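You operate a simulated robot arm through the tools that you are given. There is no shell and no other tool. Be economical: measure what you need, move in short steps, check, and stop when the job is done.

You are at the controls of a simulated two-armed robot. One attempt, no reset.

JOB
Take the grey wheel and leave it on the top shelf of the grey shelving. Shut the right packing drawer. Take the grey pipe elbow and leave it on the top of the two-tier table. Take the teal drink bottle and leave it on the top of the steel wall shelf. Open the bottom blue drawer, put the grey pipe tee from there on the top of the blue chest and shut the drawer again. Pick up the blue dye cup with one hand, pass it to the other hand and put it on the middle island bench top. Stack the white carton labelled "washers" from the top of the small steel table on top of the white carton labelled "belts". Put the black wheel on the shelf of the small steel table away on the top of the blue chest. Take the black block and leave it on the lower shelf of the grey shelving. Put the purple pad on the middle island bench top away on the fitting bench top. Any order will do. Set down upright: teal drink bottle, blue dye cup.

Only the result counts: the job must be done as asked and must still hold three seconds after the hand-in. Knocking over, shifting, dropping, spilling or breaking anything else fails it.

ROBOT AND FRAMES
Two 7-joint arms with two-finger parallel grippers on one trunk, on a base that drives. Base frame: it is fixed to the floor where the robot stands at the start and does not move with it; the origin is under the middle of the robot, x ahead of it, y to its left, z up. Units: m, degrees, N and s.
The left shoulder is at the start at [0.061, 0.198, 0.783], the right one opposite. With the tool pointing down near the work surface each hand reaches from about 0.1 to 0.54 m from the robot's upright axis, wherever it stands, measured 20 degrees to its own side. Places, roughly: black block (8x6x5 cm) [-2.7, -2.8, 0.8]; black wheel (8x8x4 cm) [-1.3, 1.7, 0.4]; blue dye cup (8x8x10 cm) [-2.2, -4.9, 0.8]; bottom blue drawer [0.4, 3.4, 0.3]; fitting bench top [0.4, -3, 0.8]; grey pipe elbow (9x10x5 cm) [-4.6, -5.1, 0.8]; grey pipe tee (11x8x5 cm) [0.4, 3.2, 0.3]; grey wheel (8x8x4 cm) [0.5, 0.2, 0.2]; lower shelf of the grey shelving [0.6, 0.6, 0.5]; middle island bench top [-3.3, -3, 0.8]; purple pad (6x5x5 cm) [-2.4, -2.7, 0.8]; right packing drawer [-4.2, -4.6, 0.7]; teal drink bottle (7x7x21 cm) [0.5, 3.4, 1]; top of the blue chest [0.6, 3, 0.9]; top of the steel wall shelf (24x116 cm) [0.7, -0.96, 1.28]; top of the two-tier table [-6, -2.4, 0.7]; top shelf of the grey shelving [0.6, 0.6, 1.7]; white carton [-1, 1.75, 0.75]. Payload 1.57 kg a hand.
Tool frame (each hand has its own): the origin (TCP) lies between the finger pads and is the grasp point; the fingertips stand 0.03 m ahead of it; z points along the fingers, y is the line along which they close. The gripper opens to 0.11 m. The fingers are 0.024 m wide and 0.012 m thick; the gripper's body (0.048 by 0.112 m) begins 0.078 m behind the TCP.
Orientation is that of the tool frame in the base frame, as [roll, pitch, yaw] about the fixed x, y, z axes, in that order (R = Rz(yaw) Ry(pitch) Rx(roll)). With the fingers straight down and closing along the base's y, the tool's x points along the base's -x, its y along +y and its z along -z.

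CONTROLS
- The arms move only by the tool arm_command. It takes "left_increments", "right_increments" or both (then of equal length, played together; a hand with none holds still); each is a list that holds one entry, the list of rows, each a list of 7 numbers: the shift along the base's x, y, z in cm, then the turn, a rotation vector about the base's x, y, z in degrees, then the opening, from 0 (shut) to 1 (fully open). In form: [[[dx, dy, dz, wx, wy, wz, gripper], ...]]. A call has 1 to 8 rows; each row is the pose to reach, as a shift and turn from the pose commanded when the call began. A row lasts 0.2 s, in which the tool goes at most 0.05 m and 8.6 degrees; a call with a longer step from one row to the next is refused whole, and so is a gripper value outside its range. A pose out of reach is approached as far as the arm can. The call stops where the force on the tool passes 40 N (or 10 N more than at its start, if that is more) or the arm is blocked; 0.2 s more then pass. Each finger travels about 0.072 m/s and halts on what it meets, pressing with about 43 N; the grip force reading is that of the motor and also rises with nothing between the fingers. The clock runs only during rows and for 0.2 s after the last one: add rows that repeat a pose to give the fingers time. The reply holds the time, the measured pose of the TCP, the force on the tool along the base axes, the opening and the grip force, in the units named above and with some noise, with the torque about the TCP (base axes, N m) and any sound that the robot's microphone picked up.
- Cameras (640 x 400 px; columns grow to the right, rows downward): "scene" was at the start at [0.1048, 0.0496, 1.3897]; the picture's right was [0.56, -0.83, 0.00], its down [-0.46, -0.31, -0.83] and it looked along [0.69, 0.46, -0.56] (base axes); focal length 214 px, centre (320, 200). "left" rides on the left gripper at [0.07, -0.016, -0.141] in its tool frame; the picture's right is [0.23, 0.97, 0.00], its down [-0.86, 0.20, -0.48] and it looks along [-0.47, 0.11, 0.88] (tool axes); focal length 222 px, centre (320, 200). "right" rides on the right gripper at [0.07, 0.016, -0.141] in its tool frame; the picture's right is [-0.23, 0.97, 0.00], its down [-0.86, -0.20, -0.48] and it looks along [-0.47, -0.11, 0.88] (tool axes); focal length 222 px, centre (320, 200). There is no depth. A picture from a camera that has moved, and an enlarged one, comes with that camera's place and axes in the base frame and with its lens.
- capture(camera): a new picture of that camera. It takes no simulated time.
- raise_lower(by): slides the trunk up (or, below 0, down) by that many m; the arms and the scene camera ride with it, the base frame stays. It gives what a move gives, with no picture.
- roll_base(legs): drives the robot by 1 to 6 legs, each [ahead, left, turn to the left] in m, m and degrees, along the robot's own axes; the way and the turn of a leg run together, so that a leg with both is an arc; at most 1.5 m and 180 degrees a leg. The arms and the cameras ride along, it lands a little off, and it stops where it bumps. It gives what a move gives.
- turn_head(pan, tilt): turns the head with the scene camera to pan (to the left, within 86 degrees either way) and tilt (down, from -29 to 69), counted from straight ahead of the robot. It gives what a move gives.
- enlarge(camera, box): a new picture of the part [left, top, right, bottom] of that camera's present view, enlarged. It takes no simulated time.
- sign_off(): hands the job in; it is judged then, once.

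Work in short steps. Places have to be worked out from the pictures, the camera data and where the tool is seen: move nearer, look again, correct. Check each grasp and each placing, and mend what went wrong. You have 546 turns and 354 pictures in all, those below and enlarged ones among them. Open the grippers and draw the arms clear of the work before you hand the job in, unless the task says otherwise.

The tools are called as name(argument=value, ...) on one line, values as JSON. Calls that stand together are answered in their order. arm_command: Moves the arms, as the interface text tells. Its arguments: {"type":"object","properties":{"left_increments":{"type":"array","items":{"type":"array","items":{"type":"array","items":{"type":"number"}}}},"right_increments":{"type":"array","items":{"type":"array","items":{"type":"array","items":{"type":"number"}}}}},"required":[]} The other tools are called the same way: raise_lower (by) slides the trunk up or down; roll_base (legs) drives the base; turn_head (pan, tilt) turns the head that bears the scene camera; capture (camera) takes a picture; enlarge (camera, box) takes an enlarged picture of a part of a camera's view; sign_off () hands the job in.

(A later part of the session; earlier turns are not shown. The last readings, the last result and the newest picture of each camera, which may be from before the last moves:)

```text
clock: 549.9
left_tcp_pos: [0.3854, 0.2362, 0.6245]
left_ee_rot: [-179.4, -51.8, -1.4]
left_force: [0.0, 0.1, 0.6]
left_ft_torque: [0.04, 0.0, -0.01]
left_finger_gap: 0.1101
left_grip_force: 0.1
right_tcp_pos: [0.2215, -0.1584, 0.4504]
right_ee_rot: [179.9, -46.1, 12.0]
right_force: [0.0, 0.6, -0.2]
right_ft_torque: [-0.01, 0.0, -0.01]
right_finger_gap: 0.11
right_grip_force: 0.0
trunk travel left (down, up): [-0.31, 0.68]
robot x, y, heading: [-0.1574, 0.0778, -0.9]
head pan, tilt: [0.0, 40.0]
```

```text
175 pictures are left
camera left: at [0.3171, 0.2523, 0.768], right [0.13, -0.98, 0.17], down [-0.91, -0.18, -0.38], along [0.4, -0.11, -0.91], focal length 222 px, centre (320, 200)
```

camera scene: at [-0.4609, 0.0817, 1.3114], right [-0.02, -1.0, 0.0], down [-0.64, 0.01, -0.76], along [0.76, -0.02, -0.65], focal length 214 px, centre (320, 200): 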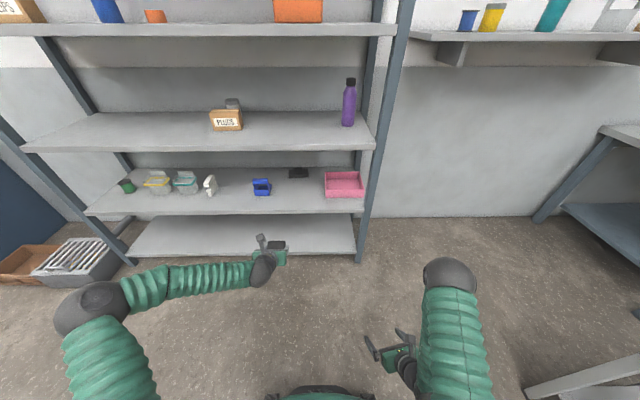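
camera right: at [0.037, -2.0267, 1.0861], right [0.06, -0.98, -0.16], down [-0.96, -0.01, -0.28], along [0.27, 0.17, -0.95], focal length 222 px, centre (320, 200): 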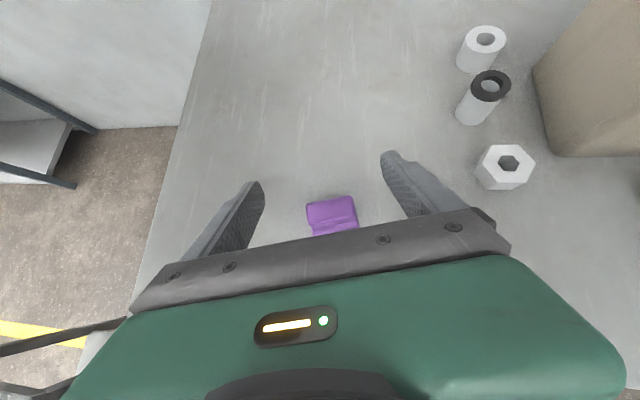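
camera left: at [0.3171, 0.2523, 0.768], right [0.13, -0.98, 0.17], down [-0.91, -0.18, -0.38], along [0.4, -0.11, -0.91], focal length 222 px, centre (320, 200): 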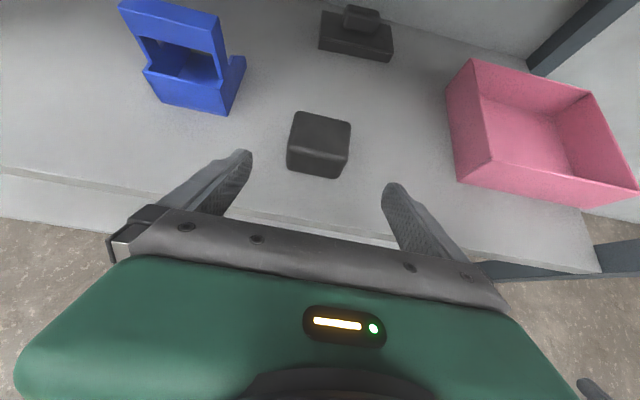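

The block stands on the lower shelf. Now the far side: I back out, raise the trunk, turn south and drive down the aisle.

roll_base(legs=[[-1.4, 0, 0]])

raise_lower(by=0.4)

roll_base(legs=[[0, 0, -89], [1.4, 0, 0], [1.2, 0, 0]])

turn_head(pan=-25, tilt=30)

capture(camera="scene")

```text
clock: 556.8
left_tcp_pos: [-1.0034, 0.2581, 0.6229]
left_ee_rot: [-179.3, -51.8, -0.5]
left_force: [-0.3, -0.2, -0.1]
left_ft_torque: [-0.05, 0.02, 0.01]
left_finger_gap: 0.1099
left_grip_force: 0.1
right_tcp_pos: [-1.1618, -0.1386, 0.4504]
right_ee_rot: [179.9, -46.3, 13.0]
right_force: [-0.9, 0.1, 1.0]
right_ft_torque: [0.0, -0.01, 0.01]
right_finger_gap: 0.1099
right_grip_force: 0.1
trunk travel left (down, up): [-0.31, 0.68]
robot x, y, heading: [-1.5422, 0.0918, 0.0]
head pan, tilt: [0.0, 40.0]
```

```text
clock: 560.6
left_tcp_pos: [-1.0039, 0.2582, 1.0238]
left_ee_rot: [-179.3, -51.7, -0.4]
left_force: [0.1, -0.3, -0.2]
left_ft_torque: [0.0, 0.0, 0.02]
left_finger_gap: 0.1099
left_grip_force: 0.0
right_tcp_pos: [-1.1599, -0.1382, 0.8494]
right_ee_rot: [179.9, -46.3, 12.9]
right_force: [-0.1, 0.3, -0.4]
right_ft_torque: [-0.01, -0.01, 0.0]
right_finger_gap: 0.1099
right_grip_force: 0.0
trunk travel left (down, up): [-0.71, 0.28]
robot x, y, heading: [-1.5449, 0.0967, -0.2]
head pan, tilt: [0.0, 40.0]
```

```text
clock: 577.1
left_tcp_pos: [-1.3447, -3.0604, 1.0243]
left_ee_rot: [-179.3, -51.8, -90.2]
left_force: [0.0, 0.5, -1.2]
left_ft_torque: [-0.01, 0.01, 0.0]
left_finger_gap: 0.1099
left_grip_force: 0.1
right_tcp_pos: [-1.745, -2.9029, 0.8501]
right_ee_rot: [179.8, -46.3, -76.7]
right_force: [0.5, -0.9, -0.1]
right_ft_torque: [0.02, 0.01, 0.04]
right_finger_gap: 0.1101
right_grip_force: 0.1
trunk travel left (down, up): [-0.71, 0.28]
robot x, y, heading: [-1.5169, -2.5207, -89.9]
head pan, tilt: [0.0, 40.0]
```

```text
clock: 578.0
left_tcp_pos: [-1.3459, -3.0577, 1.0253]
left_ee_rot: [-179.2, -51.8, -90.3]
left_force: [0.2, -0.4, -0.1]
left_ft_torque: [-0.04, -0.01, 0.02]
left_finger_gap: 0.1101
left_grip_force: 0.1
right_tcp_pos: [-1.7437, -2.9034, 0.8512]
right_ee_rot: [179.8, -46.4, -76.7]
right_force: [-0.8, 0.6, 0.6]
right_ft_torque: [-0.04, -0.01, 0.02]
right_finger_gap: 0.11
right_grip_force: 0.0
trunk travel left (down, up): [-0.71, 0.28]
robot x, y, heading: [-1.5182, -2.5234, -89.8]
head pan, tilt: [-25.0, 30.0]
```

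```text
174 pictures are left
camera scene: at [-1.5541, -2.6379, 1.7269], right [-0.91, 0.42, 0.0], down [0.21, 0.46, -0.86], along [-0.36, -0.79, -0.5], focal length 214 px, centre (320, 200)
```

scene: 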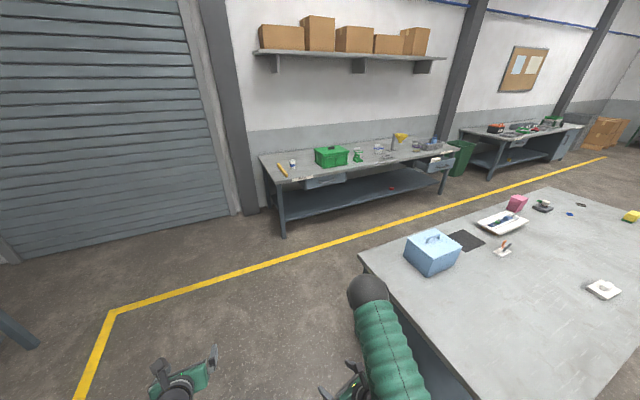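

I enlarge the south bench to find the dye cup, the pipe elbow and the packing drawer.

enlarge(camera="scene", box=[250, 110, 470, 220])

```text
2.91 times, centred on (360, 165) of scene
camera zoom: at [-1.5541, -2.6379, 1.7269], right [-0.91, 0.42, 0.0], down [0.21, 0.46, -0.86], along [-0.36, -0.79, -0.5], focal length 624 px, centre (204, 302)
```

zoom: 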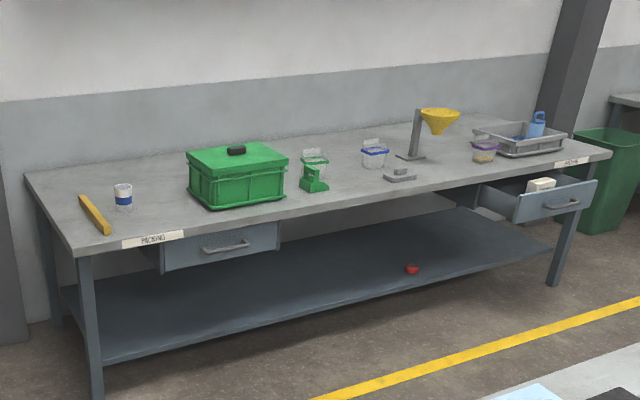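

The packing bench holds the white-and-blue cup near (-2.24, -4.92); its right drawer stands open at the far end. I drive south into the aisle and west toward the cup.

roll_base(legs=[[1.35, 0, 0], [0, -0.88, 0]])

turn_head(pan=5, tilt=35)

capture(camera="scene")

capture(camera="left")

```text
clock: 588.9
left_tcp_pos: [-2.2095, -4.3991, 1.0248]
left_ee_rot: [-179.6, -51.7, -89.4]
left_force: [0.3, 0.8, -0.5]
left_ft_torque: [0.01, 0.03, -0.05]
left_finger_gap: 0.1097
left_grip_force: 0.0
right_tcp_pos: [-2.6093, -4.2472, 0.8506]
right_ee_rot: [179.6, -46.2, -76.1]
right_force: [-0.4, -0.6, 0.1]
right_ft_torque: [0.02, -0.02, -0.01]
right_finger_gap: 0.1099
right_grip_force: 0.1
trunk travel left (down, up): [-0.71, 0.28]
robot x, y, heading: [-2.3821, -3.8615, -89.3]
head pan, tilt: [-25.0, 30.0]
```

```text
clock: 589.9
left_tcp_pos: [-2.2126, -4.3982, 1.0262]
left_ee_rot: [-179.2, -51.7, -89.7]
left_force: [0.6, -0.5, 0.0]
left_ft_torque: [-0.01, 0.03, 0.01]
left_finger_gap: 0.11
left_grip_force: 0.1
right_tcp_pos: [-2.6127, -4.2464, 0.8512]
right_ee_rot: [179.8, -46.3, -76.1]
right_force: [0.1, 1.2, 0.4]
right_ft_torque: [0.01, -0.01, 0.0]
right_finger_gap: 0.1098
right_grip_force: 0.1
trunk travel left (down, up): [-0.71, 0.28]
robot x, y, heading: [-2.3888, -3.8626, -89.2]
head pan, tilt: [5.0, 35.0]
```

```text
172 pictures are left
camera scene: at [-2.3775, -3.986, 1.7191], right [-1.0, -0.1, 0.0], down [-0.06, 0.57, -0.82], along [0.08, -0.81, -0.58], focal length 214 px, centre (320, 200)
```

scene: 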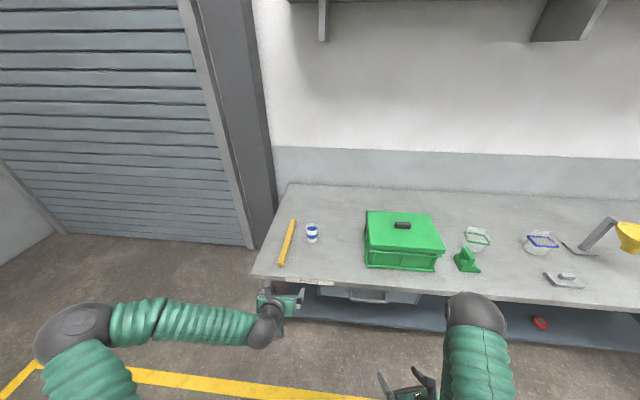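

```text
171 pictures are left
camera left: at [-2.1983, -4.3298, 1.169], right [-0.97, -0.15, 0.17], down [-0.21, 0.9, -0.38], along [-0.1, -0.4, -0.91], focal length 222 px, centre (320, 200)
```

left: 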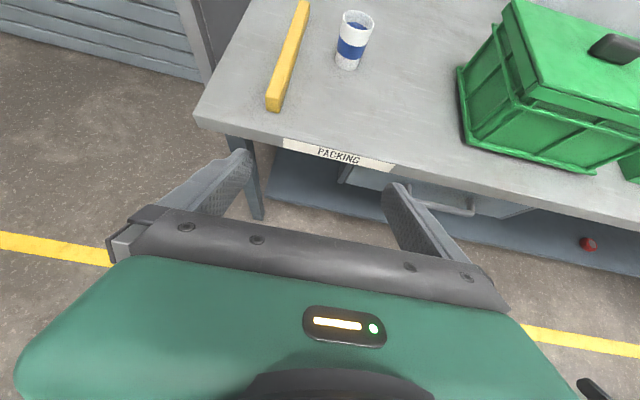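

The cup holds dye, so it must stay upright. Before reaching, I re-pose the right hand for the hand-over: pointing down, turned 90°, and higher.

arm_command(right_increments=[[[0, 0, 4, 2.8, 3.5, 6.5, 1], [0, 0, 8, 5.5, 7.1, 13, 1], [0, 0, 12, 8.3, 10.6, 19.5, 1], [0, 0, 16, 11.1, 14.1, 26, 1], [0, 0, 20, 13.8, 17.7, 32.5, 1], [0, 0, 24, 16.6, 21.2, 39, 1], [0, 0, 28, 19.4, 24.7, 45.6, 1], [0, 0, 32, 22.1, 28.3, 52, 1]]])

arm_command(right_increments=[[[0, 0, 0, 2.8, 3.5, 6.5, 1], [0, 0, 0, 5.5, 7.1, 13, 1], [0, 0, 0, 8.3, 10.6, 19.6, 1], [0, 0, 0, 8.3, 10.6, 19.6, 1]]])

capture(camera="scene")

```text
clock: 591.7
left_tcp_pos: [-2.2115, -4.398, 1.027]
left_ee_rot: [-179.4, -51.9, -89.7]
left_force: [-0.1, 0.1, 0.4]
left_ft_torque: [-0.03, 0.03, 0.01]
left_finger_gap: 0.11
left_grip_force: 0.1
right_tcp_pos: [-2.6133, -4.2448, 1.1707]
right_ee_rot: [173.2, -12.0, -19.0]
right_force: [0.2, -0.1, -0.2]
right_ft_torque: [-0.03, 0.0, -0.01]
right_finger_gap: 0.11
right_grip_force: 0.1
right hand out of reach, approached as far as the arm can: row 1, 2, 3, 4
trunk travel left (down, up): [-0.71, 0.28]
robot x, y, heading: [-2.387, -3.8619, -89.6]
head pan, tilt: [5.0, 35.0]
```

```text
clock: 592.7
left_tcp_pos: [-2.211, -4.3978, 1.0267]
left_ee_rot: [-179.3, -51.9, -89.7]
left_force: [0.6, -0.1, 0.2]
left_ft_torque: [0.0, -0.01, 0.02]
left_finger_gap: 0.11
left_grip_force: 0.1
right_tcp_pos: [-2.6115, -4.2458, 1.17]
right_ee_rot: [179.7, -0.3, -0.1]
right_force: [0.1, 0.4, 0.1]
right_ft_torque: [-0.03, -0.01, -0.05]
right_finger_gap: 0.11
right_grip_force: 0.1
trunk travel left (down, up): [-0.71, 0.28]
robot x, y, heading: [-2.389, -3.862, -89.3]
head pan, tilt: [5.0, 35.0]
```

```text
170 pictures are left
camera scene: at [-2.3774, -3.9854, 1.7192], right [-1.0, -0.1, 0.0], down [-0.06, 0.57, -0.82], along [0.08, -0.81, -0.57], focal length 214 px, centre (320, 200)
```

scene: 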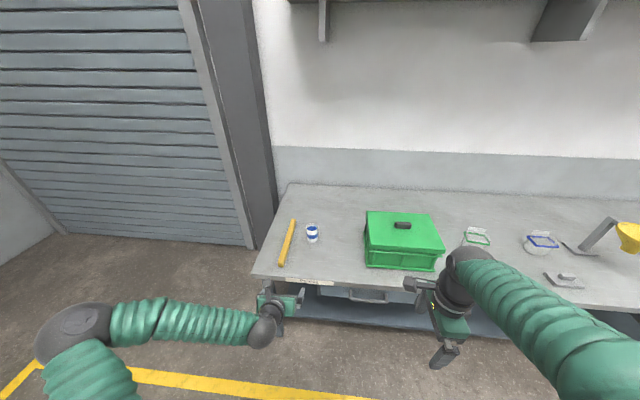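

The right hand is ready. I tilt the left hand to 75° and lower it in front of the bench to cup height.

arm_command(left_increments=[[[0, 0, -2, -6, 0, 0, 1], [0, 0, -5, -12, 0, 0, 1], [0, 0, -8, -18, 0, 0, 1], [0, 0, -11, -23, 0, 0, 1], [0, 0, -14, -23, 0, 0, 1], [0, 0, -15.5, -23, 0, 0, 1]]])

roll_base(legs=[[0.2, -0.03, 0]])

capture(camera="left")

```text
clock: 594.1
left_tcp_pos: [-2.2118, -4.3964, 0.8717]
left_ee_rot: [-179.8, -74.9, -89.1]
left_force: [-0.7, -0.3, -0.3]
left_ft_torque: [-0.02, 0.01, 0.0]
left_finger_gap: 0.11
left_grip_force: 0.0
right_tcp_pos: [-2.6131, -4.246, 1.1701]
right_ee_rot: [179.7, -0.4, -0.2]
right_force: [0.2, 0.1, 0.2]
right_ft_torque: [0.02, -0.02, 0.0]
right_finger_gap: 0.1102
right_grip_force: 0.1
trunk travel left (down, up): [-0.71, 0.28]
robot x, y, heading: [-2.3859, -3.8602, -89.4]
head pan, tilt: [5.0, 35.0]
```

```text
clock: 595.7
left_tcp_pos: [-2.2377, -4.5966, 0.8744]
left_ee_rot: [179.9, -74.9, -89.0]
left_force: [0.6, -0.3, 0.1]
left_ft_torque: [0.03, 0.03, 0.01]
left_finger_gap: 0.1099
left_grip_force: 0.1
right_tcp_pos: [-2.6393, -4.4465, 1.171]
right_ee_rot: [179.4, -0.3, -0.2]
right_force: [-1.2, 0.9, 0.1]
right_ft_torque: [-0.01, 0.03, -0.04]
right_finger_gap: 0.1101
right_grip_force: 0.0
trunk travel left (down, up): [-0.71, 0.28]
robot x, y, heading: [-2.4134, -4.0649, -89.3]
head pan, tilt: [5.0, 35.0]
```

```text
169 pictures are left
camera left: at [-2.2241, -4.4782, 0.9775], right [-0.97, -0.08, 0.22], down [-0.21, 0.68, -0.7], along [-0.1, -0.73, -0.68], focal length 222 px, centre (320, 200)
```

left: 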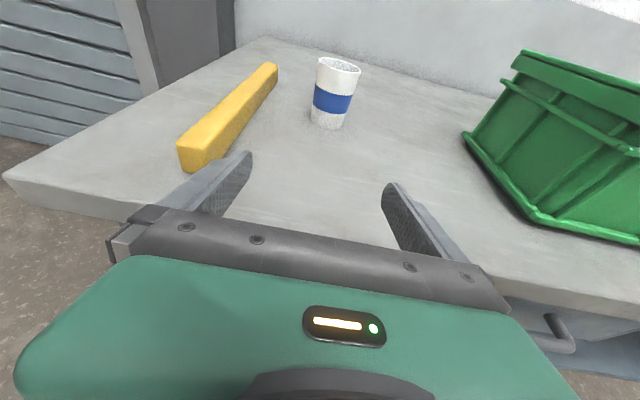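

The cup's axis is at about (-2.248, -4.90). I drive 0.2 m further, keeping clear of the ruler, and look again.

arm_command(left_increments=[[[-1, 0, -1, 0, 0, 0, 1]]])

roll_base(legs=[[0.19, 0, 0]])

capture(camera="left")

capture(camera="scene")

```text
clock: 596.1
left_tcp_pos: [-2.2495, -4.5968, 0.8617]
left_ee_rot: [-179.7, -75.0, -89.2]
left_force: [0.1, -0.2, -0.4]
left_ft_torque: [0.0, 0.01, 0.02]
left_finger_gap: 0.1099
left_grip_force: 0.0
right_tcp_pos: [-2.6405, -4.4473, 1.1714]
right_ee_rot: [179.7, -0.5, -0.2]
right_force: [-0.3, -0.1, -0.4]
right_ft_torque: [-0.02, -0.01, -0.02]
right_finger_gap: 0.1097
right_grip_force: 0.0
trunk travel left (down, up): [-0.71, 0.28]
robot x, y, heading: [-2.4144, -4.0634, -89.0]
head pan, tilt: [5.0, 35.0]
```

```text
clock: 597.6
left_tcp_pos: [-2.2436, -4.7873, 0.8628]
left_ee_rot: [-179.7, -75.0, -89.2]
left_force: [0.5, 0.0, 0.5]
left_ft_torque: [-0.01, -0.03, -0.03]
left_finger_gap: 0.1101
left_grip_force: 0.1
right_tcp_pos: [-2.6369, -4.6361, 1.1717]
right_ee_rot: [179.5, -0.4, 0.0]
right_force: [0.5, 0.5, 0.2]
right_ft_torque: [0.03, -0.04, 0.01]
right_finger_gap: 0.11
right_grip_force: 0.0
trunk travel left (down, up): [-0.71, 0.28]
robot x, y, heading: [-2.4123, -4.2566, -89.4]
head pan, tilt: [5.0, 35.0]
```

```text
168 pictures are left
camera left: at [-2.2318, -4.6688, 0.9673], right [-0.97, -0.08, 0.22], down [-0.21, 0.68, -0.7], along [-0.09, -0.73, -0.68], focal length 222 px, centre (320, 200)
```

left: 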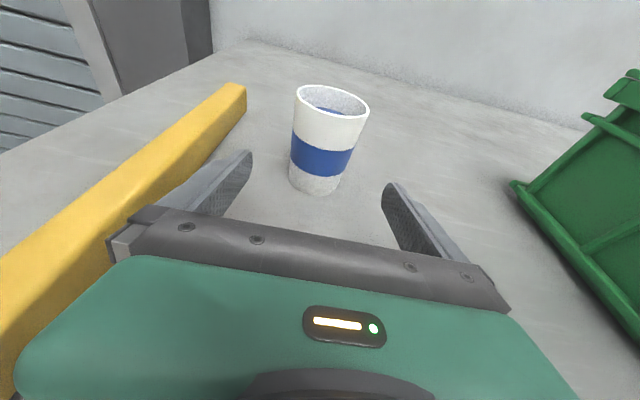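

```text
167 pictures are left
camera scene: at [-2.4025, -4.3733, 1.7195], right [-0.99, -0.1, 0.0], down [-0.06, 0.57, -0.82], along [0.08, -0.82, -0.57], focal length 214 px, centre (320, 200)
```

scene: 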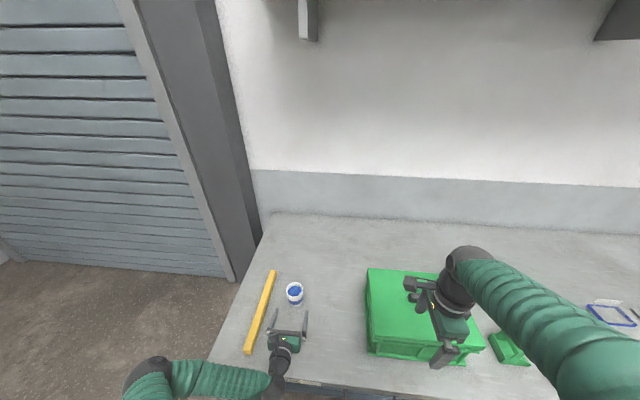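

The cup is centred between the fingers. I lower slightly and advance 9 cm.

arm_command(left_increments=[[[0, 0, -1.2, 0, 0, 0, 1], [0, -2, -2.2, 0, 0, 0, 1], [0, -4, -2.2, 0, 0, 0, 1], [0, -6, -2.2, 0, 0, 0, 1], [0, -8, -2.2, 0, 0, 0, 1], [0, -9, -2.2, 0, 0, 0, 1]]])

capture(camera="left")

```text
clock: 599.0
left_tcp_pos: [-2.2472, -4.8799, 0.8393]
left_ee_rot: [-179.9, -74.9, -89.2]
left_force: [0.3, 0.8, -0.6]
left_ft_torque: [0.01, 0.01, -0.02]
left_finger_gap: 0.11
left_grip_force: 0.0
right_tcp_pos: [-2.6376, -4.6401, 1.1718]
right_ee_rot: [179.6, -0.4, 0.0]
right_force: [-0.2, 0.1, -0.2]
right_ft_torque: [0.03, -0.05, -0.02]
right_finger_gap: 0.1102
right_grip_force: 0.1
trunk travel left (down, up): [-0.71, 0.28]
robot x, y, heading: [-2.4135, -4.253, -89.1]
head pan, tilt: [5.0, 35.0]
```

```text
166 pictures are left
camera left: at [-2.2325, -4.7622, 0.9436], right [-0.97, -0.08, 0.22], down [-0.21, 0.68, -0.7], along [-0.1, -0.73, -0.68], focal length 222 px, centre (320, 200)
```

left: 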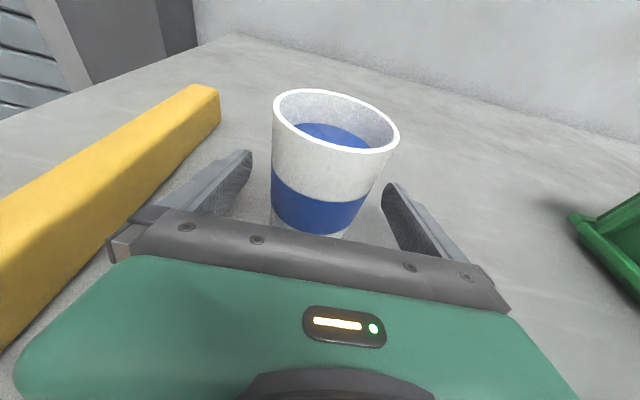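

The cup stands between the fingers with the dye visible. I close and lift slowly by 2 cm.

arm_command(left_increments=[[[0, 0, 0, 0, 0, 0, 0.7], [0, 0, 0, 0, 0, 0, 0.5], [0, 0, 0, 0, 0, 0, 0.3], [0, 0, 0, 0, 0, 0, 0], [0, 0, 0, 0, 0, 0, 0], [0, 0, 0, 0, 0, 0, 0]]])

arm_command(left_increments=[[[0, 0, 0.5, 0, 0, 0, 0], [0, 0, 1.2, 0, 0, 0, 0], [0, 0, 2, 0, 0, 0, 0]]])

capture(camera="left")

```text
clock: 600.4
left_tcp_pos: [-2.2456, -4.8809, 0.8397]
left_ee_rot: [-179.8, -74.7, -89.1]
left_force: [0.3, -0.7, 1.6]
left_ft_torque: [-0.03, 0.03, 0.0]
left_finger_gap: 0.0629
left_grip_force: 43.0
right_tcp_pos: [-2.6364, -4.6381, 1.171]
right_ee_rot: [179.7, -0.4, -0.2]
right_force: [0.0, -0.4, -0.1]
right_ft_torque: [-0.01, -0.03, -0.02]
right_finger_gap: 0.1101
right_grip_force: 0.1
trunk travel left (down, up): [-0.71, 0.28]
robot x, y, heading: [-2.4117, -4.2531, -89.0]
head pan, tilt: [5.0, 35.0]
```

```text
clock: 601.2
left_tcp_pos: [-2.2452, -4.8791, 0.8596]
left_ee_rot: [-179.8, -74.8, -89.1]
left_force: [0.1, 0.5, -3.5]
left_ft_torque: [0.03, 0.02, -0.01]
left_finger_gap: 0.0628
left_grip_force: 43.1
right_tcp_pos: [-2.6372, -4.6397, 1.1713]
right_ee_rot: [179.6, -0.4, -0.1]
right_force: [-0.2, 0.6, -1.0]
right_ft_torque: [0.02, 0.02, 0.0]
right_finger_gap: 0.1097
right_grip_force: 0.1
trunk travel left (down, up): [-0.71, 0.28]
robot x, y, heading: [-2.4146, -4.2553, -89.2]
head pan, tilt: [5.0, 35.0]
```

```text
165 pictures are left
camera left: at [-2.2318, -4.761, 0.9641], right [-0.97, -0.08, 0.22], down [-0.21, 0.68, -0.7], along [-0.09, -0.73, -0.68], focal length 222 px, centre (320, 200)
```

left: 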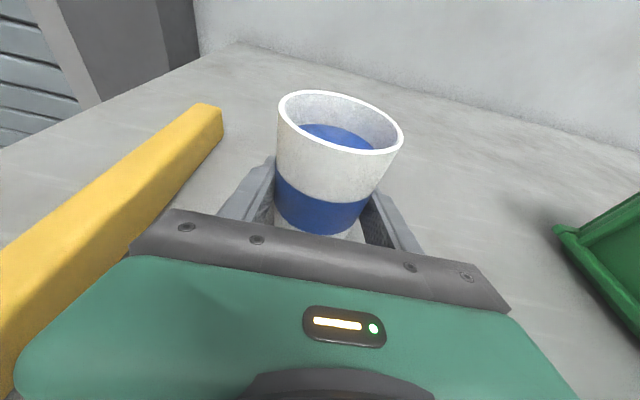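

Held. I lift it slowly another 15 cm, then back away from the bench.

arm_command(left_increments=[[[0, 0, 1, 0, 0, 0, 0], [0, 0, 3, 0, 0, 0, 0], [0, 0, 5, 0, 0, 0, 0], [0, 0, 7, 0, 0, 0, 0], [0, 0, 9, 0, 0, 0, 0], [0, 0, 11, 0, 0, 0, 0], [0, 0, 13, 0, 0, 0, 0], [0, 0, 14, 0, 0, 0, 0]]])

roll_base(legs=[[-0.15, 0, 0], [-0.15, 0, 0]])

capture(camera="scene")

```text
clock: 603.0
left_tcp_pos: [-2.2444, -4.878, 1.0001]
left_ee_rot: [-179.8, -74.7, -89.2]
left_force: [-0.7, -0.1, -4.2]
left_ft_torque: [0.0, -0.01, 0.02]
left_finger_gap: 0.0629
left_grip_force: 43.0
right_tcp_pos: [-2.6374, -4.6382, 1.1711]
right_ee_rot: [179.6, -0.5, -0.1]
right_force: [-1.2, -0.3, -0.3]
right_ft_torque: [0.0, -0.03, 0.01]
right_finger_gap: 0.1098
right_grip_force: 0.1
trunk travel left (down, up): [-0.71, 0.28]
robot x, y, heading: [-2.4118, -4.2543, -89.2]
head pan, tilt: [5.0, 35.0]
```

```text
clock: 605.4
left_tcp_pos: [-2.2462, -4.5791, 0.9972]
left_ee_rot: [180.0, -74.7, -89.0]
left_force: [-0.1, -0.9, -3.6]
left_ft_torque: [0.02, -0.01, 0.0]
left_finger_gap: 0.0627
left_grip_force: 42.8
right_tcp_pos: [-2.6395, -4.3404, 1.1696]
right_ee_rot: [179.8, -0.5, 0.1]
right_force: [0.3, 0.6, -0.7]
right_ft_torque: [-0.01, -0.02, 0.03]
right_finger_gap: 0.1098
right_grip_force: 0.0
trunk travel left (down, up): [-0.71, 0.28]
robot x, y, heading: [-2.4158, -3.9547, -89.0]
head pan, tilt: [5.0, 35.0]
```

```text
164 pictures are left
camera scene: at [-2.4061, -4.0807, 1.7187], right [-0.99, -0.1, 0.0], down [-0.06, 0.57, -0.82], along [0.08, -0.81, -0.58], focal length 214 px, centre (320, 200)
```

scene: 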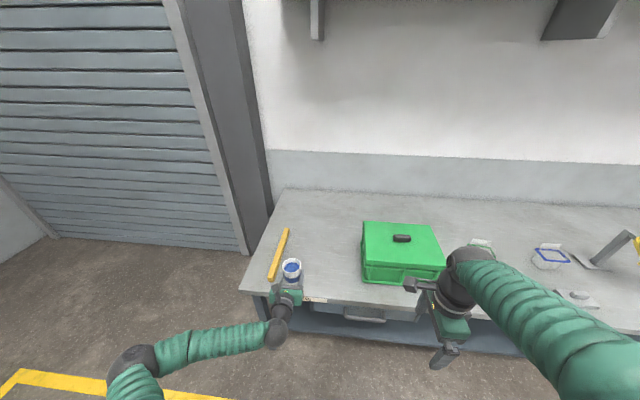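

I bring the left hand with the cup toward the middle, turning it slightly to the right, and raise it, keeping it level.

arm_command(left_increments=[[[-1.5, 0.5, 1.2, 0, 0, -3, 0], [-3.5, 1.5, 2.5, 0, 0, -6, 0], [-5.5, 2.5, 4, 0, 0, -9, 0], [-7.5, 3.5, 5.5, 0, 0, -12, 0], [-9.5, 4.5, 7, 0, 0, -15, 0], [-11.5, 5.5, 8.5, 0, 0, -18, 0], [-13.5, 6.3, 10, 0, 0, -21, 0], [-15, 7, 10, 0, 0, -24, 0]]])

capture(camera="scene")

capture(camera="right")

```text
clock: 607.2
left_tcp_pos: [-2.399, -4.5056, 1.1019]
left_ee_rot: [-180.0, -74.8, -113.0]
left_force: [0.0, 0.3, -3.3]
left_ft_torque: [0.01, 0.07, 0.02]
left_finger_gap: 0.0628
left_grip_force: 43.1
right_tcp_pos: [-2.6407, -4.3372, 1.1704]
right_ee_rot: [179.6, -0.3, 0.1]
right_force: [0.1, 0.7, 0.0]
right_ft_torque: [0.0, 0.05, -0.04]
right_finger_gap: 0.1099
right_grip_force: 0.1
trunk travel left (down, up): [-0.71, 0.28]
robot x, y, heading: [-2.4158, -3.9545, -89.1]
head pan, tilt: [5.0, 35.0]
```

```text
163 pictures are left
camera scene: at [-2.4072, -4.0772, 1.719], right [-0.99, -0.1, 0.0], down [-0.06, 0.57, -0.82], along [0.09, -0.81, -0.58], focal length 214 px, centre (320, 200)
```

scene: 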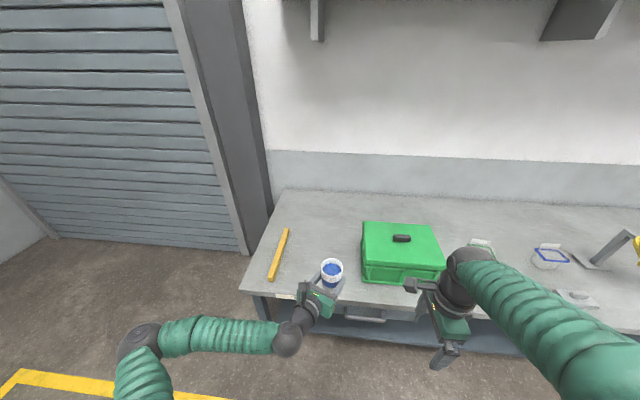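

```text
162 pictures are left
camera right: at [-2.5708, -4.3524, 1.3139], right [-0.23, -0.97, 0.01], down [-0.86, 0.2, 0.47], along [-0.46, 0.1, -0.88], focal length 222 px, centre (320, 200)
```

right: 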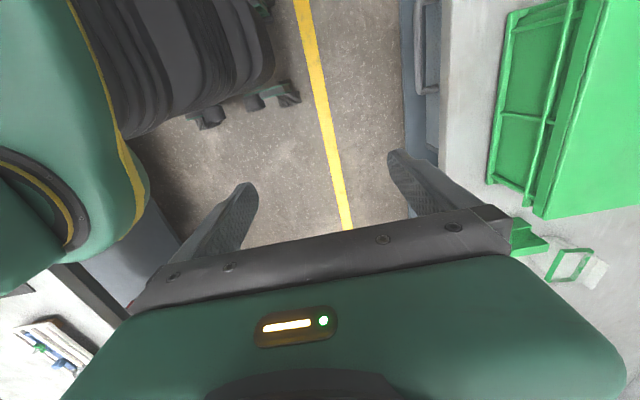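

I bring it a bit further to the right and closer, and turn the right hand -24° to match.

arm_command(left_increments=[[[-1.5, 0.5, 0, 0, 0, -1, 0], [-3, 1, 0, 0, 0, -2, 0], [-5, 1.5, 0, 0, 0, -3, 0], [-7, 2, 0, 0, 0, -4, 0], [-8, 2.5, 0, 0, 0, -5, 0]]], right_increments=[[[0, 0, 3, 0, 0, -6, 1], [0, 0, 6, 0, 0, -12, 1], [0, 0, 8, 0, 0, -18, 1], [0, 0, 10, 0, 0, -24, 1], [0, 0, 10, 0, 0, -28, 1]]])

capture(camera="scene")

```text
clock: 608.4
left_tcp_pos: [-2.4768, -4.4804, 1.0998]
left_ee_rot: [-179.8, -74.9, -117.9]
left_force: [0.0, 0.5, -4.1]
left_ft_torque: [0.0, -0.01, -0.02]
left_finger_gap: 0.0623
left_grip_force: 43.0
right_tcp_pos: [-2.6425, -4.3371, 1.2711]
right_ee_rot: [179.6, -0.4, -27.9]
right_force: [0.1, -1.0, 0.0]
right_ft_torque: [0.0, -0.02, -0.01]
right_finger_gap: 0.1103
right_grip_force: 0.1
trunk travel left (down, up): [-0.71, 0.28]
robot x, y, heading: [-2.417, -3.9535, -89.0]
head pan, tilt: [5.0, 35.0]
```

```text
161 pictures are left
camera scene: at [-2.408, -4.0768, 1.7191], right [-0.99, -0.1, 0.0], down [-0.06, 0.57, -0.82], along [0.09, -0.81, -0.58], focal length 214 px, centre (320, 200)
```

scene: 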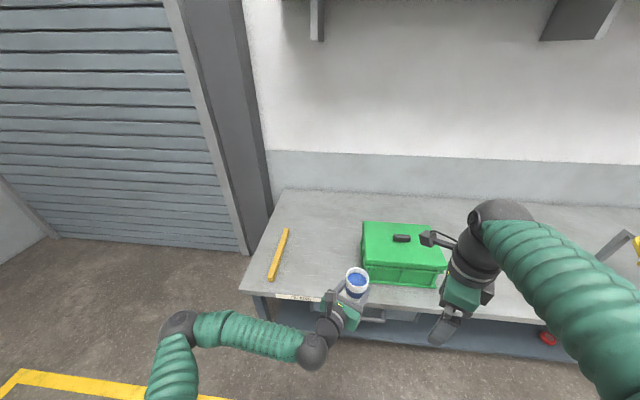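

The two hands are square to each other. I move the right hand above the cup at z 1.23 and look through its camera.

arm_command(right_increments=[[[3, -2.5, 0, 0, 0, 0, 1], [6, -5, 0, 0, 0, 0, 1], [9, -7.5, 0, 0, 0, 0, 1], [12, -10.5, 0, 0, 0, 0, 1], [14.5, -13, -1, 0, 0, 0, 1], [16.3, -14.8, -2.5, 0, 0, 0, 1], [16.3, -14.8, -4, 0, 0, 0, 1]]])

capture(camera="right")

capture(camera="scene")

capture(camera="left")

```text
clock: 610.0
left_tcp_pos: [-2.4766, -4.4797, 1.1004]
left_ee_rot: [-179.8, -74.8, -117.8]
left_force: [0.0, 0.2, -2.2]
left_ft_torque: [0.0, 0.0, -0.01]
left_finger_gap: 0.0624
left_grip_force: 42.8
right_tcp_pos: [-2.4757, -4.4863, 1.2315]
right_ee_rot: [179.6, -0.4, -27.9]
right_force: [0.2, 0.8, -0.2]
right_ft_torque: [-0.02, -0.01, -0.01]
right_finger_gap: 0.1101
right_grip_force: 0.0
trunk travel left (down, up): [-0.71, 0.28]
robot x, y, heading: [-2.4153, -3.9513, -89.2]
head pan, tilt: [5.0, 35.0]
```

```text
160 pictures are left
camera right: at [-2.4214, -4.5316, 1.3741], right [-0.66, -0.75, 0.01], down [-0.66, 0.58, 0.47], along [-0.36, 0.3, -0.88], focal length 222 px, centre (320, 200)
```

right: 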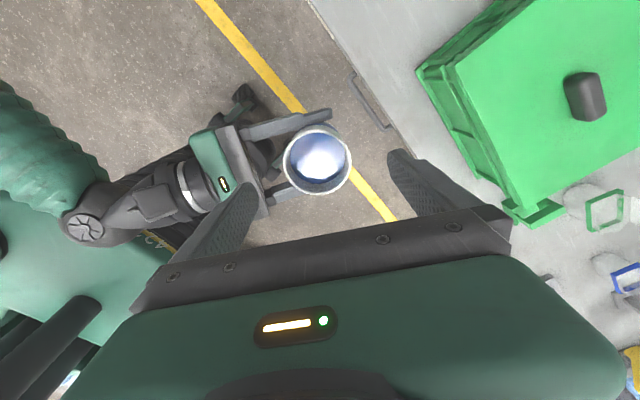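

```text
159 pictures are left
camera scene: at [-2.4064, -4.0775, 1.719], right [-0.99, -0.1, 0.0], down [-0.06, 0.57, -0.82], along [0.08, -0.81, -0.58], focal length 214 px, centre (320, 200)
```

scene: 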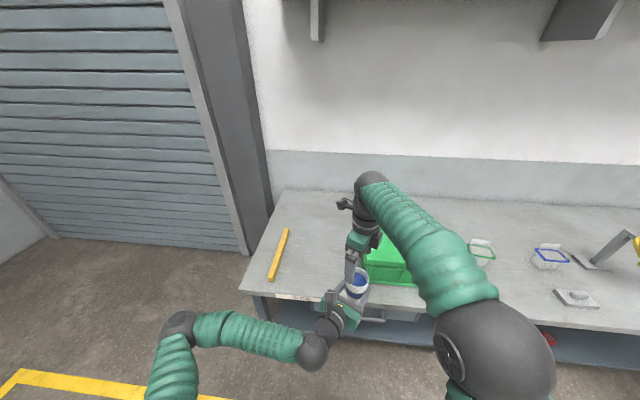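

```text
158 pictures are left
camera left: at [-2.4079, -4.3821, 1.205], right [-0.89, 0.4, 0.22], down [0.14, 0.7, -0.7], along [-0.43, -0.59, -0.68], focal length 222 px, centre (320, 200)
```

left: 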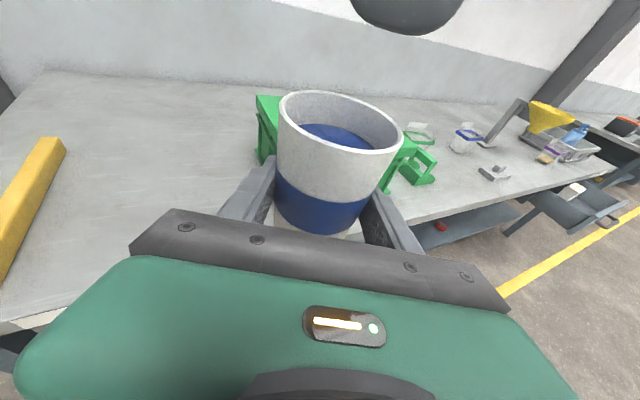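

The cup's rim is exactly under the right hand. I narrow the opening slightly and descend slowly over the cup.

arm_command(right_increments=[[[0, 0, -1.2, 0, 0, 0, 0.9], [0, 0, -2.4, 0, 0, 0, 0.9], [0, 0, -3.6, 0, 0, 0, 0.9], [0, 0, -4.8, 0, 0, 0, 0.9]]])

capture(camera="right")

capture(camera="left")

```text
clock: 611.0
left_tcp_pos: [-2.4777, -4.4803, 1.0996]
left_ee_rot: [-180.0, -74.9, -117.7]
left_force: [0.3, 0.1, -3.2]
left_ft_torque: [0.0, 0.0, 0.01]
left_finger_gap: 0.0626
left_grip_force: 42.9
right_tcp_pos: [-2.477, -4.4867, 1.1846]
right_ee_rot: [179.6, -0.3, -27.9]
right_force: [-0.4, 0.4, -1.2]
right_ft_torque: [0.01, 0.01, 0.02]
right_finger_gap: 0.0988
right_grip_force: 0.0
trunk travel left (down, up): [-0.71, 0.28]
robot x, y, heading: [-2.4173, -3.9542, -89.0]
head pan, tilt: [5.0, 35.0]
```

```text
157 pictures are left
camera right: at [-2.4223, -4.5323, 1.3261], right [-0.66, -0.76, 0.01], down [-0.66, 0.58, 0.47], along [-0.36, 0.31, -0.88], focal length 222 px, centre (320, 200)
```

right: 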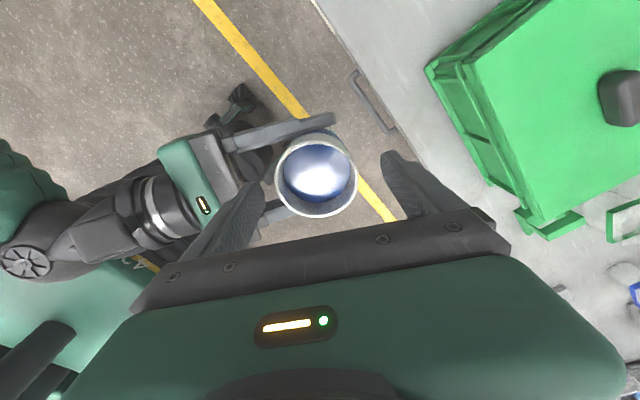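

```text
156 pictures are left
camera left: at [-2.4079, -4.383, 1.2046], right [-0.89, 0.4, 0.22], down [0.14, 0.7, -0.7], along [-0.43, -0.59, -0.68], focal length 222 px, centre (320, 200)
```

left: 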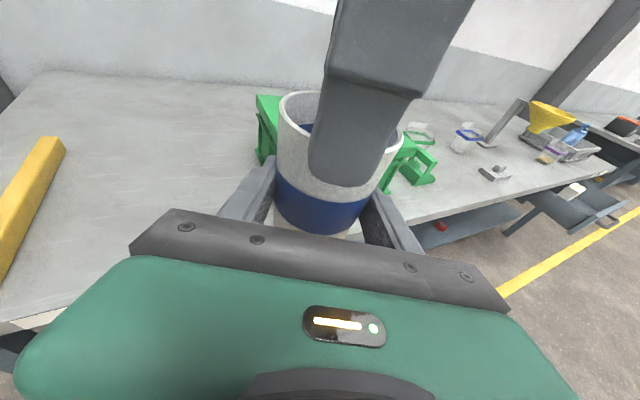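

Fingers straddle the rim front and back. I continue down 5 cm.

arm_command(right_increments=[[[0.3, 0, -1.2, 0, 0, 0, 0.9], [0.4, 0, -2.4, 0, 0, 0, 0.9], [0.4, 0, -3.6, 0, 0, 0, 0.9], [0.4, 0, -4.8, 0, 0, 0, 0.9]]])

capture(camera="right")

capture(camera="left")

```text
clock: 612.0
left_tcp_pos: [-2.4777, -4.4809, 1.1006]
left_ee_rot: [179.9, -74.9, -117.7]
left_force: [0.7, -0.1, -4.7]
left_ft_torque: [-0.01, 0.03, 0.0]
left_finger_gap: 0.0627
left_grip_force: 42.7
right_tcp_pos: [-2.4726, -4.486, 1.1331]
right_ee_rot: [179.5, -0.3, -27.8]
right_force: [-1.0, -0.3, -0.1]
right_ft_torque: [-0.03, 0.02, -0.01]
right_finger_gap: 0.0991
right_grip_force: 0.0
trunk travel left (down, up): [-0.71, 0.28]
robot x, y, heading: [-2.419, -3.9542, -89.1]
head pan, tilt: [5.0, 35.0]
```

```text
155 pictures are left
camera right: at [-2.4177, -4.5309, 1.2777], right [-0.66, -0.75, 0.01], down [-0.66, 0.58, 0.47], along [-0.36, 0.31, -0.88], focal length 222 px, centre (320, 200)
```

right: 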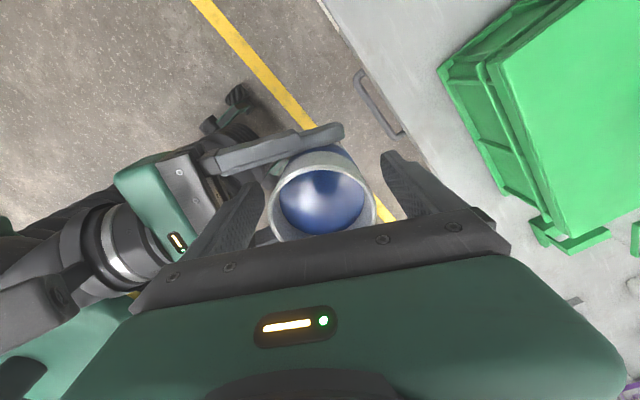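

```text
154 pictures are left
camera left: at [-2.4079, -4.3829, 1.2046], right [-0.89, 0.4, 0.22], down [0.14, 0.7, -0.7], along [-0.43, -0.59, -0.68], focal length 222 px, centre (320, 200)
```

left: 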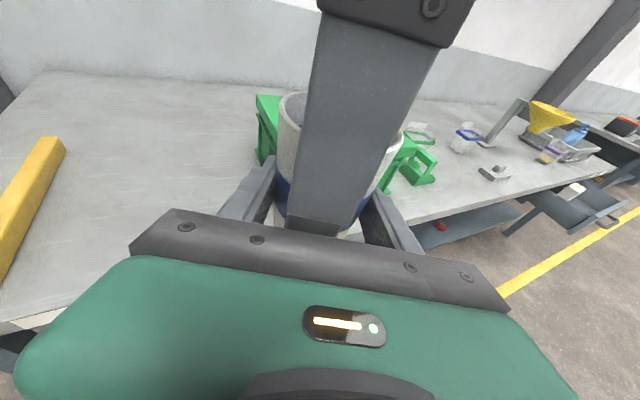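

In place with no contact. I close the right hand on the upper cup.

arm_command(right_increments=[[[0, 0, 0, 0, 0, 0, 0.8], [0, 0, 0, 0, 0, 0, 0.72], [0, 0, 0, 0, 0, 0, 0.64], [0, 0, 0, 0, 0, 0, 0.5], [0, 0, 0, 0, 0, 0, 0.3], [0, 0, 0, 0, 0, 0, 0], [0, 0, 0, 0, 0, 0, 0]]])

```text
clock: 613.6
left_tcp_pos: [-2.4775, -4.4795, 1.1007]
left_ee_rot: [180.0, -74.9, -117.8]
left_force: [2.2, 3.8, -1.0]
left_ft_torque: [-0.04, 0.17, -0.04]
left_finger_gap: 0.0626
left_grip_force: 43.2
right_tcp_pos: [-2.4731, -4.4836, 1.1342]
right_ee_rot: [179.5, -0.3, -27.9]
right_force: [-2.3, -4.4, -0.3]
right_ft_torque: [-0.13, -0.13, 0.05]
right_finger_gap: 0.0664
right_grip_force: 42.9
trunk travel left (down, up): [-0.71, 0.28]
robot x, y, heading: [-2.4149, -3.9525, -88.9]
head pan, tilt: [5.0, 35.0]
```

The right hand holds it (gap 0.066). I open the left hand and withdraw it straight back.

arm_command(left_increments=[[[0, 0, 0, 0, 0, 0, 0.7], [0, 0, 0, 0, 0, 0, 0.85], [0, 0, 0, 0, 0, 0, 1], [0, 0, 0, 0, 0, 0, 1], [0, 0, 0, 0, 0, 0, 1]]])

capture(camera="left")

```text
clock: 614.8
left_tcp_pos: [-2.4765, -4.4803, 1.1001]
left_ee_rot: [-180.0, -74.9, -117.7]
left_force: [0.5, 0.6, 0.1]
left_ft_torque: [0.0, -0.01, -0.01]
left_finger_gap: 0.1099
left_grip_force: 0.0
right_tcp_pos: [-2.4722, -4.4842, 1.1348]
right_ee_rot: [179.6, -0.3, -27.8]
right_force: [-0.3, -0.2, 0.7]
right_ft_torque: [0.0, -0.02, 0.01]
right_finger_gap: 0.0663
right_grip_force: 43.4
trunk travel left (down, up): [-0.71, 0.28]
robot x, y, heading: [-2.4174, -3.9576, -89.1]
head pan, tilt: [5.0, 35.0]
```

```text
153 pictures are left
camera left: at [-2.4079, -4.3827, 1.2048], right [-0.89, 0.4, 0.22], down [0.14, 0.7, -0.7], along [-0.43, -0.59, -0.68], focal length 222 px, centre (320, 200)
```

left: 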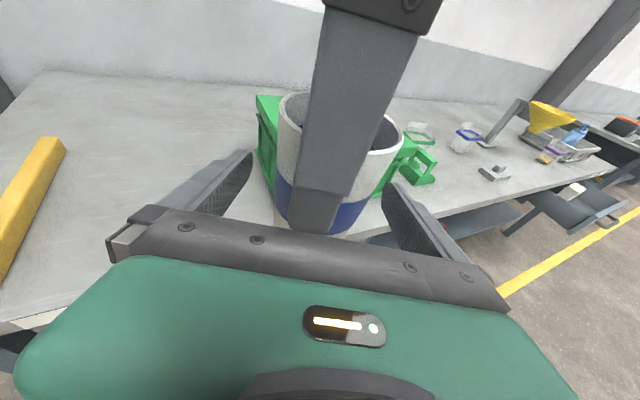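

I withdraw the left hand backward in small steps.

arm_command(left_increments=[[[0.9, 1.8, 0, 0, 0, 0, 1], [1.9, 3.5, 0, 0, 0, 0, 1], [2.8, 5.3, 0, 0, 0, 0, 1], [3.8, 7.1, 0.3, 0, 0, 0, 1], [5, 9, 0.6, 0, 0, 0, 1], [7, 11, 1, 0, 0, 0, 1]]])

capture(camera="left")

capture(camera="right")

```text
clock: 616.2
left_tcp_pos: [-2.442, -4.4301, 1.0968]
left_ee_rot: [179.9, -75.1, -117.5]
left_force: [-0.8, 0.5, -0.3]
left_ft_torque: [0.0, 0.0, -0.01]
left_finger_gap: 0.1101
left_grip_force: 0.1
left hand out of reach, approached as far as the arm can: row 4, 5, 6
right_tcp_pos: [-2.472, -4.4847, 1.1355]
right_ee_rot: [179.5, -0.3, -27.9]
right_force: [0.0, -0.4, -0.3]
right_ft_torque: [-0.01, -0.01, 0.0]
right_finger_gap: 0.0662
right_grip_force: 43.4
trunk travel left (down, up): [-0.71, 0.28]
robot x, y, heading: [-2.4176, -3.9576, -89.0]
head pan, tilt: [5.0, 35.0]
```

```text
152 pictures are left
camera left: at [-2.3734, -4.3325, 1.2017], right [-0.89, 0.4, 0.22], down [0.14, 0.7, -0.7], along [-0.44, -0.59, -0.68], focal length 222 px, centre (320, 200)
```

left: 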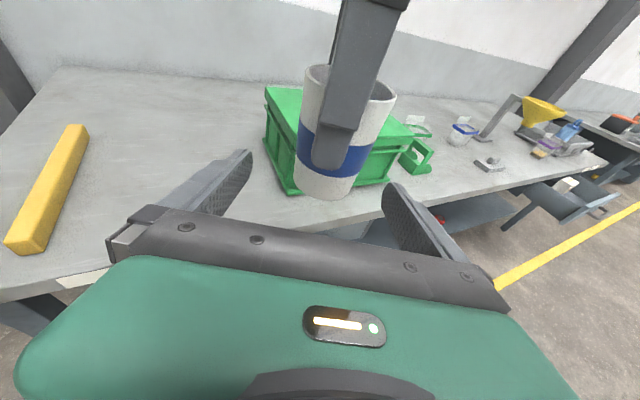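

```text
151 pictures are left
camera right: at [-2.4172, -4.5304, 1.2779], right [-0.66, -0.75, 0.01], down [-0.66, 0.58, 0.47], along [-0.36, 0.31, -0.88], focal length 222 px, centre (320, 200)
```

right: 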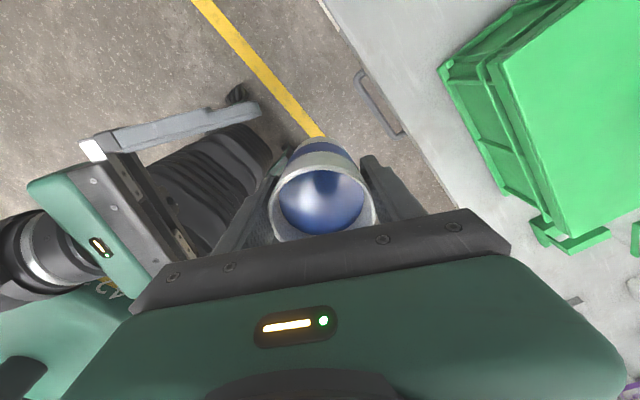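

The right hand holds the cup alone. I lower the left hand below the cup, then move it aside.

arm_command(left_increments=[[[0, 0, -3, 0, 0, 0, 1], [0, 0, -6, 0, 0, 0, 1], [0, 0, -9, 0, 0, 0, 1], [0, 0, -12, 0, 0, 0, 1], [3, 0, -12, 0, 0, 4, 1], [7, 0, -12, 0, 0, 8, 1], [11, 0, -12, 0, 0, 12, 1], [15, 0, -12, 0, 0, 16, 1]]])

capture(camera="scene")

```text
clock: 618.0
left_tcp_pos: [-2.2896, -4.4299, 0.9802]
left_ee_rot: [179.7, -75.0, -101.5]
left_force: [1.1, -0.3, -0.3]
left_ft_torque: [-0.01, 0.01, -0.02]
left_finger_gap: 0.1099
left_grip_force: 0.0
right_tcp_pos: [-2.4716, -4.4844, 1.1345]
right_ee_rot: [179.5, -0.3, -27.9]
right_force: [-0.4, -0.7, 0.8]
right_ft_torque: [0.01, -0.01, 0.01]
right_finger_gap: 0.0664
right_grip_force: 43.3
trunk travel left (down, up): [-0.71, 0.28]
robot x, y, heading: [-2.4155, -3.9538, -88.9]
head pan, tilt: [5.0, 35.0]
```

```text
150 pictures are left
camera scene: at [-2.4041, -4.076, 1.7191], right [-0.99, -0.1, 0.0], down [-0.06, 0.57, -0.82], along [0.08, -0.81, -0.58], focal length 214 px, centre (320, 200)
```

scene: 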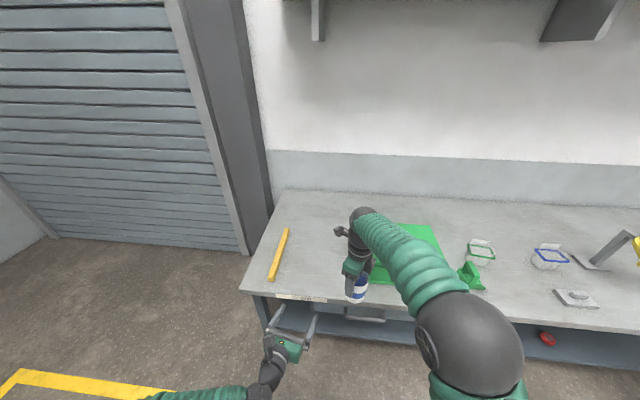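

Now I carry the cup to the island's free north side: east out of the aisle, back north, then west.

roll_base(legs=[[0, 0.95, 0], [-1.0, 0, 0], [-1.0, 0, 0], [0, -0.85, 0]])

turn_head(pan=0, tilt=45)

capture(camera="scene")

capture(camera="right")

```text
clock: 636.7
left_tcp_pos: [-2.201, -2.4112, 0.9777]
left_ee_rot: [179.5, -74.9, -101.0]
left_force: [1.8, -0.3, -0.3]
left_ft_torque: [-0.03, 0.0, -0.07]
left_finger_gap: 0.1101
left_grip_force: 0.0
right_tcp_pos: [-2.3801, -2.467, 1.1351]
right_ee_rot: [179.6, -0.1, -27.7]
right_force: [-0.2, -0.2, 0.5]
right_ft_torque: [-0.02, 0.05, 0.0]
right_finger_gap: 0.0657
right_grip_force: 42.8
trunk travel left (down, up): [-0.71, 0.28]
robot x, y, heading: [-2.3346, -1.939, -88.9]
head pan, tilt: [5.0, 35.0]
```

```text
clock: 637.5
left_tcp_pos: [-2.2024, -2.4109, 0.979]
left_ee_rot: [179.9, -75.0, -101.6]
left_force: [1.0, 1.1, 0.1]
left_ft_torque: [0.0, 0.0, -0.03]
left_finger_gap: 0.11
left_grip_force: 0.1
right_tcp_pos: [-2.3825, -2.4661, 1.1355]
right_ee_rot: [179.5, -0.3, -27.6]
right_force: [0.3, -0.2, 0.2]
right_ft_torque: [-0.01, -0.01, -0.01]
right_finger_gap: 0.0655
right_grip_force: 42.9
trunk travel left (down, up): [-0.71, 0.28]
robot x, y, heading: [-2.334, -1.932, -88.9]
head pan, tilt: [0.0, 45.0]
```

```text
149 pictures are left
camera scene: at [-2.3253, -2.0532, 1.7043], right [-1.0, -0.02, 0.0], down [-0.02, 0.71, -0.71], along [0.01, -0.71, -0.71], focal length 214 px, centre (320, 200)
```

scene: 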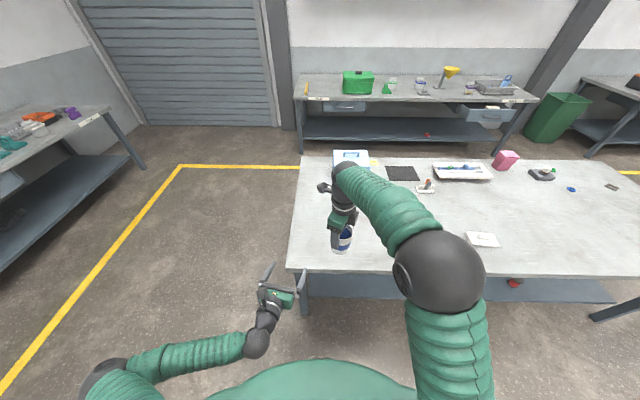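

```text
148 pictures are left
camera right: at [-2.328, -2.5115, 1.2783], right [-0.65, -0.76, 0.01], down [-0.67, 0.58, 0.47], along [-0.36, 0.3, -0.88], focal length 222 px, centre (320, 200)
```

right: 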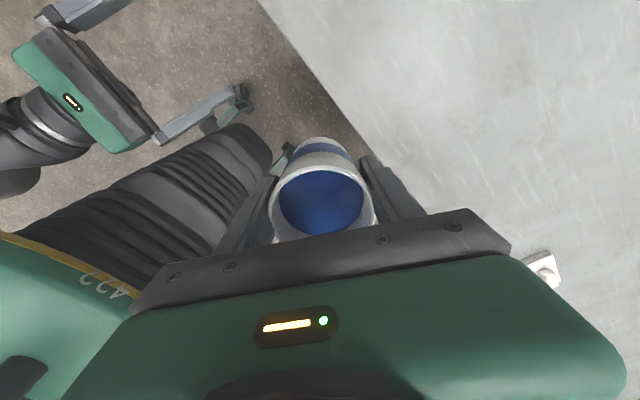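

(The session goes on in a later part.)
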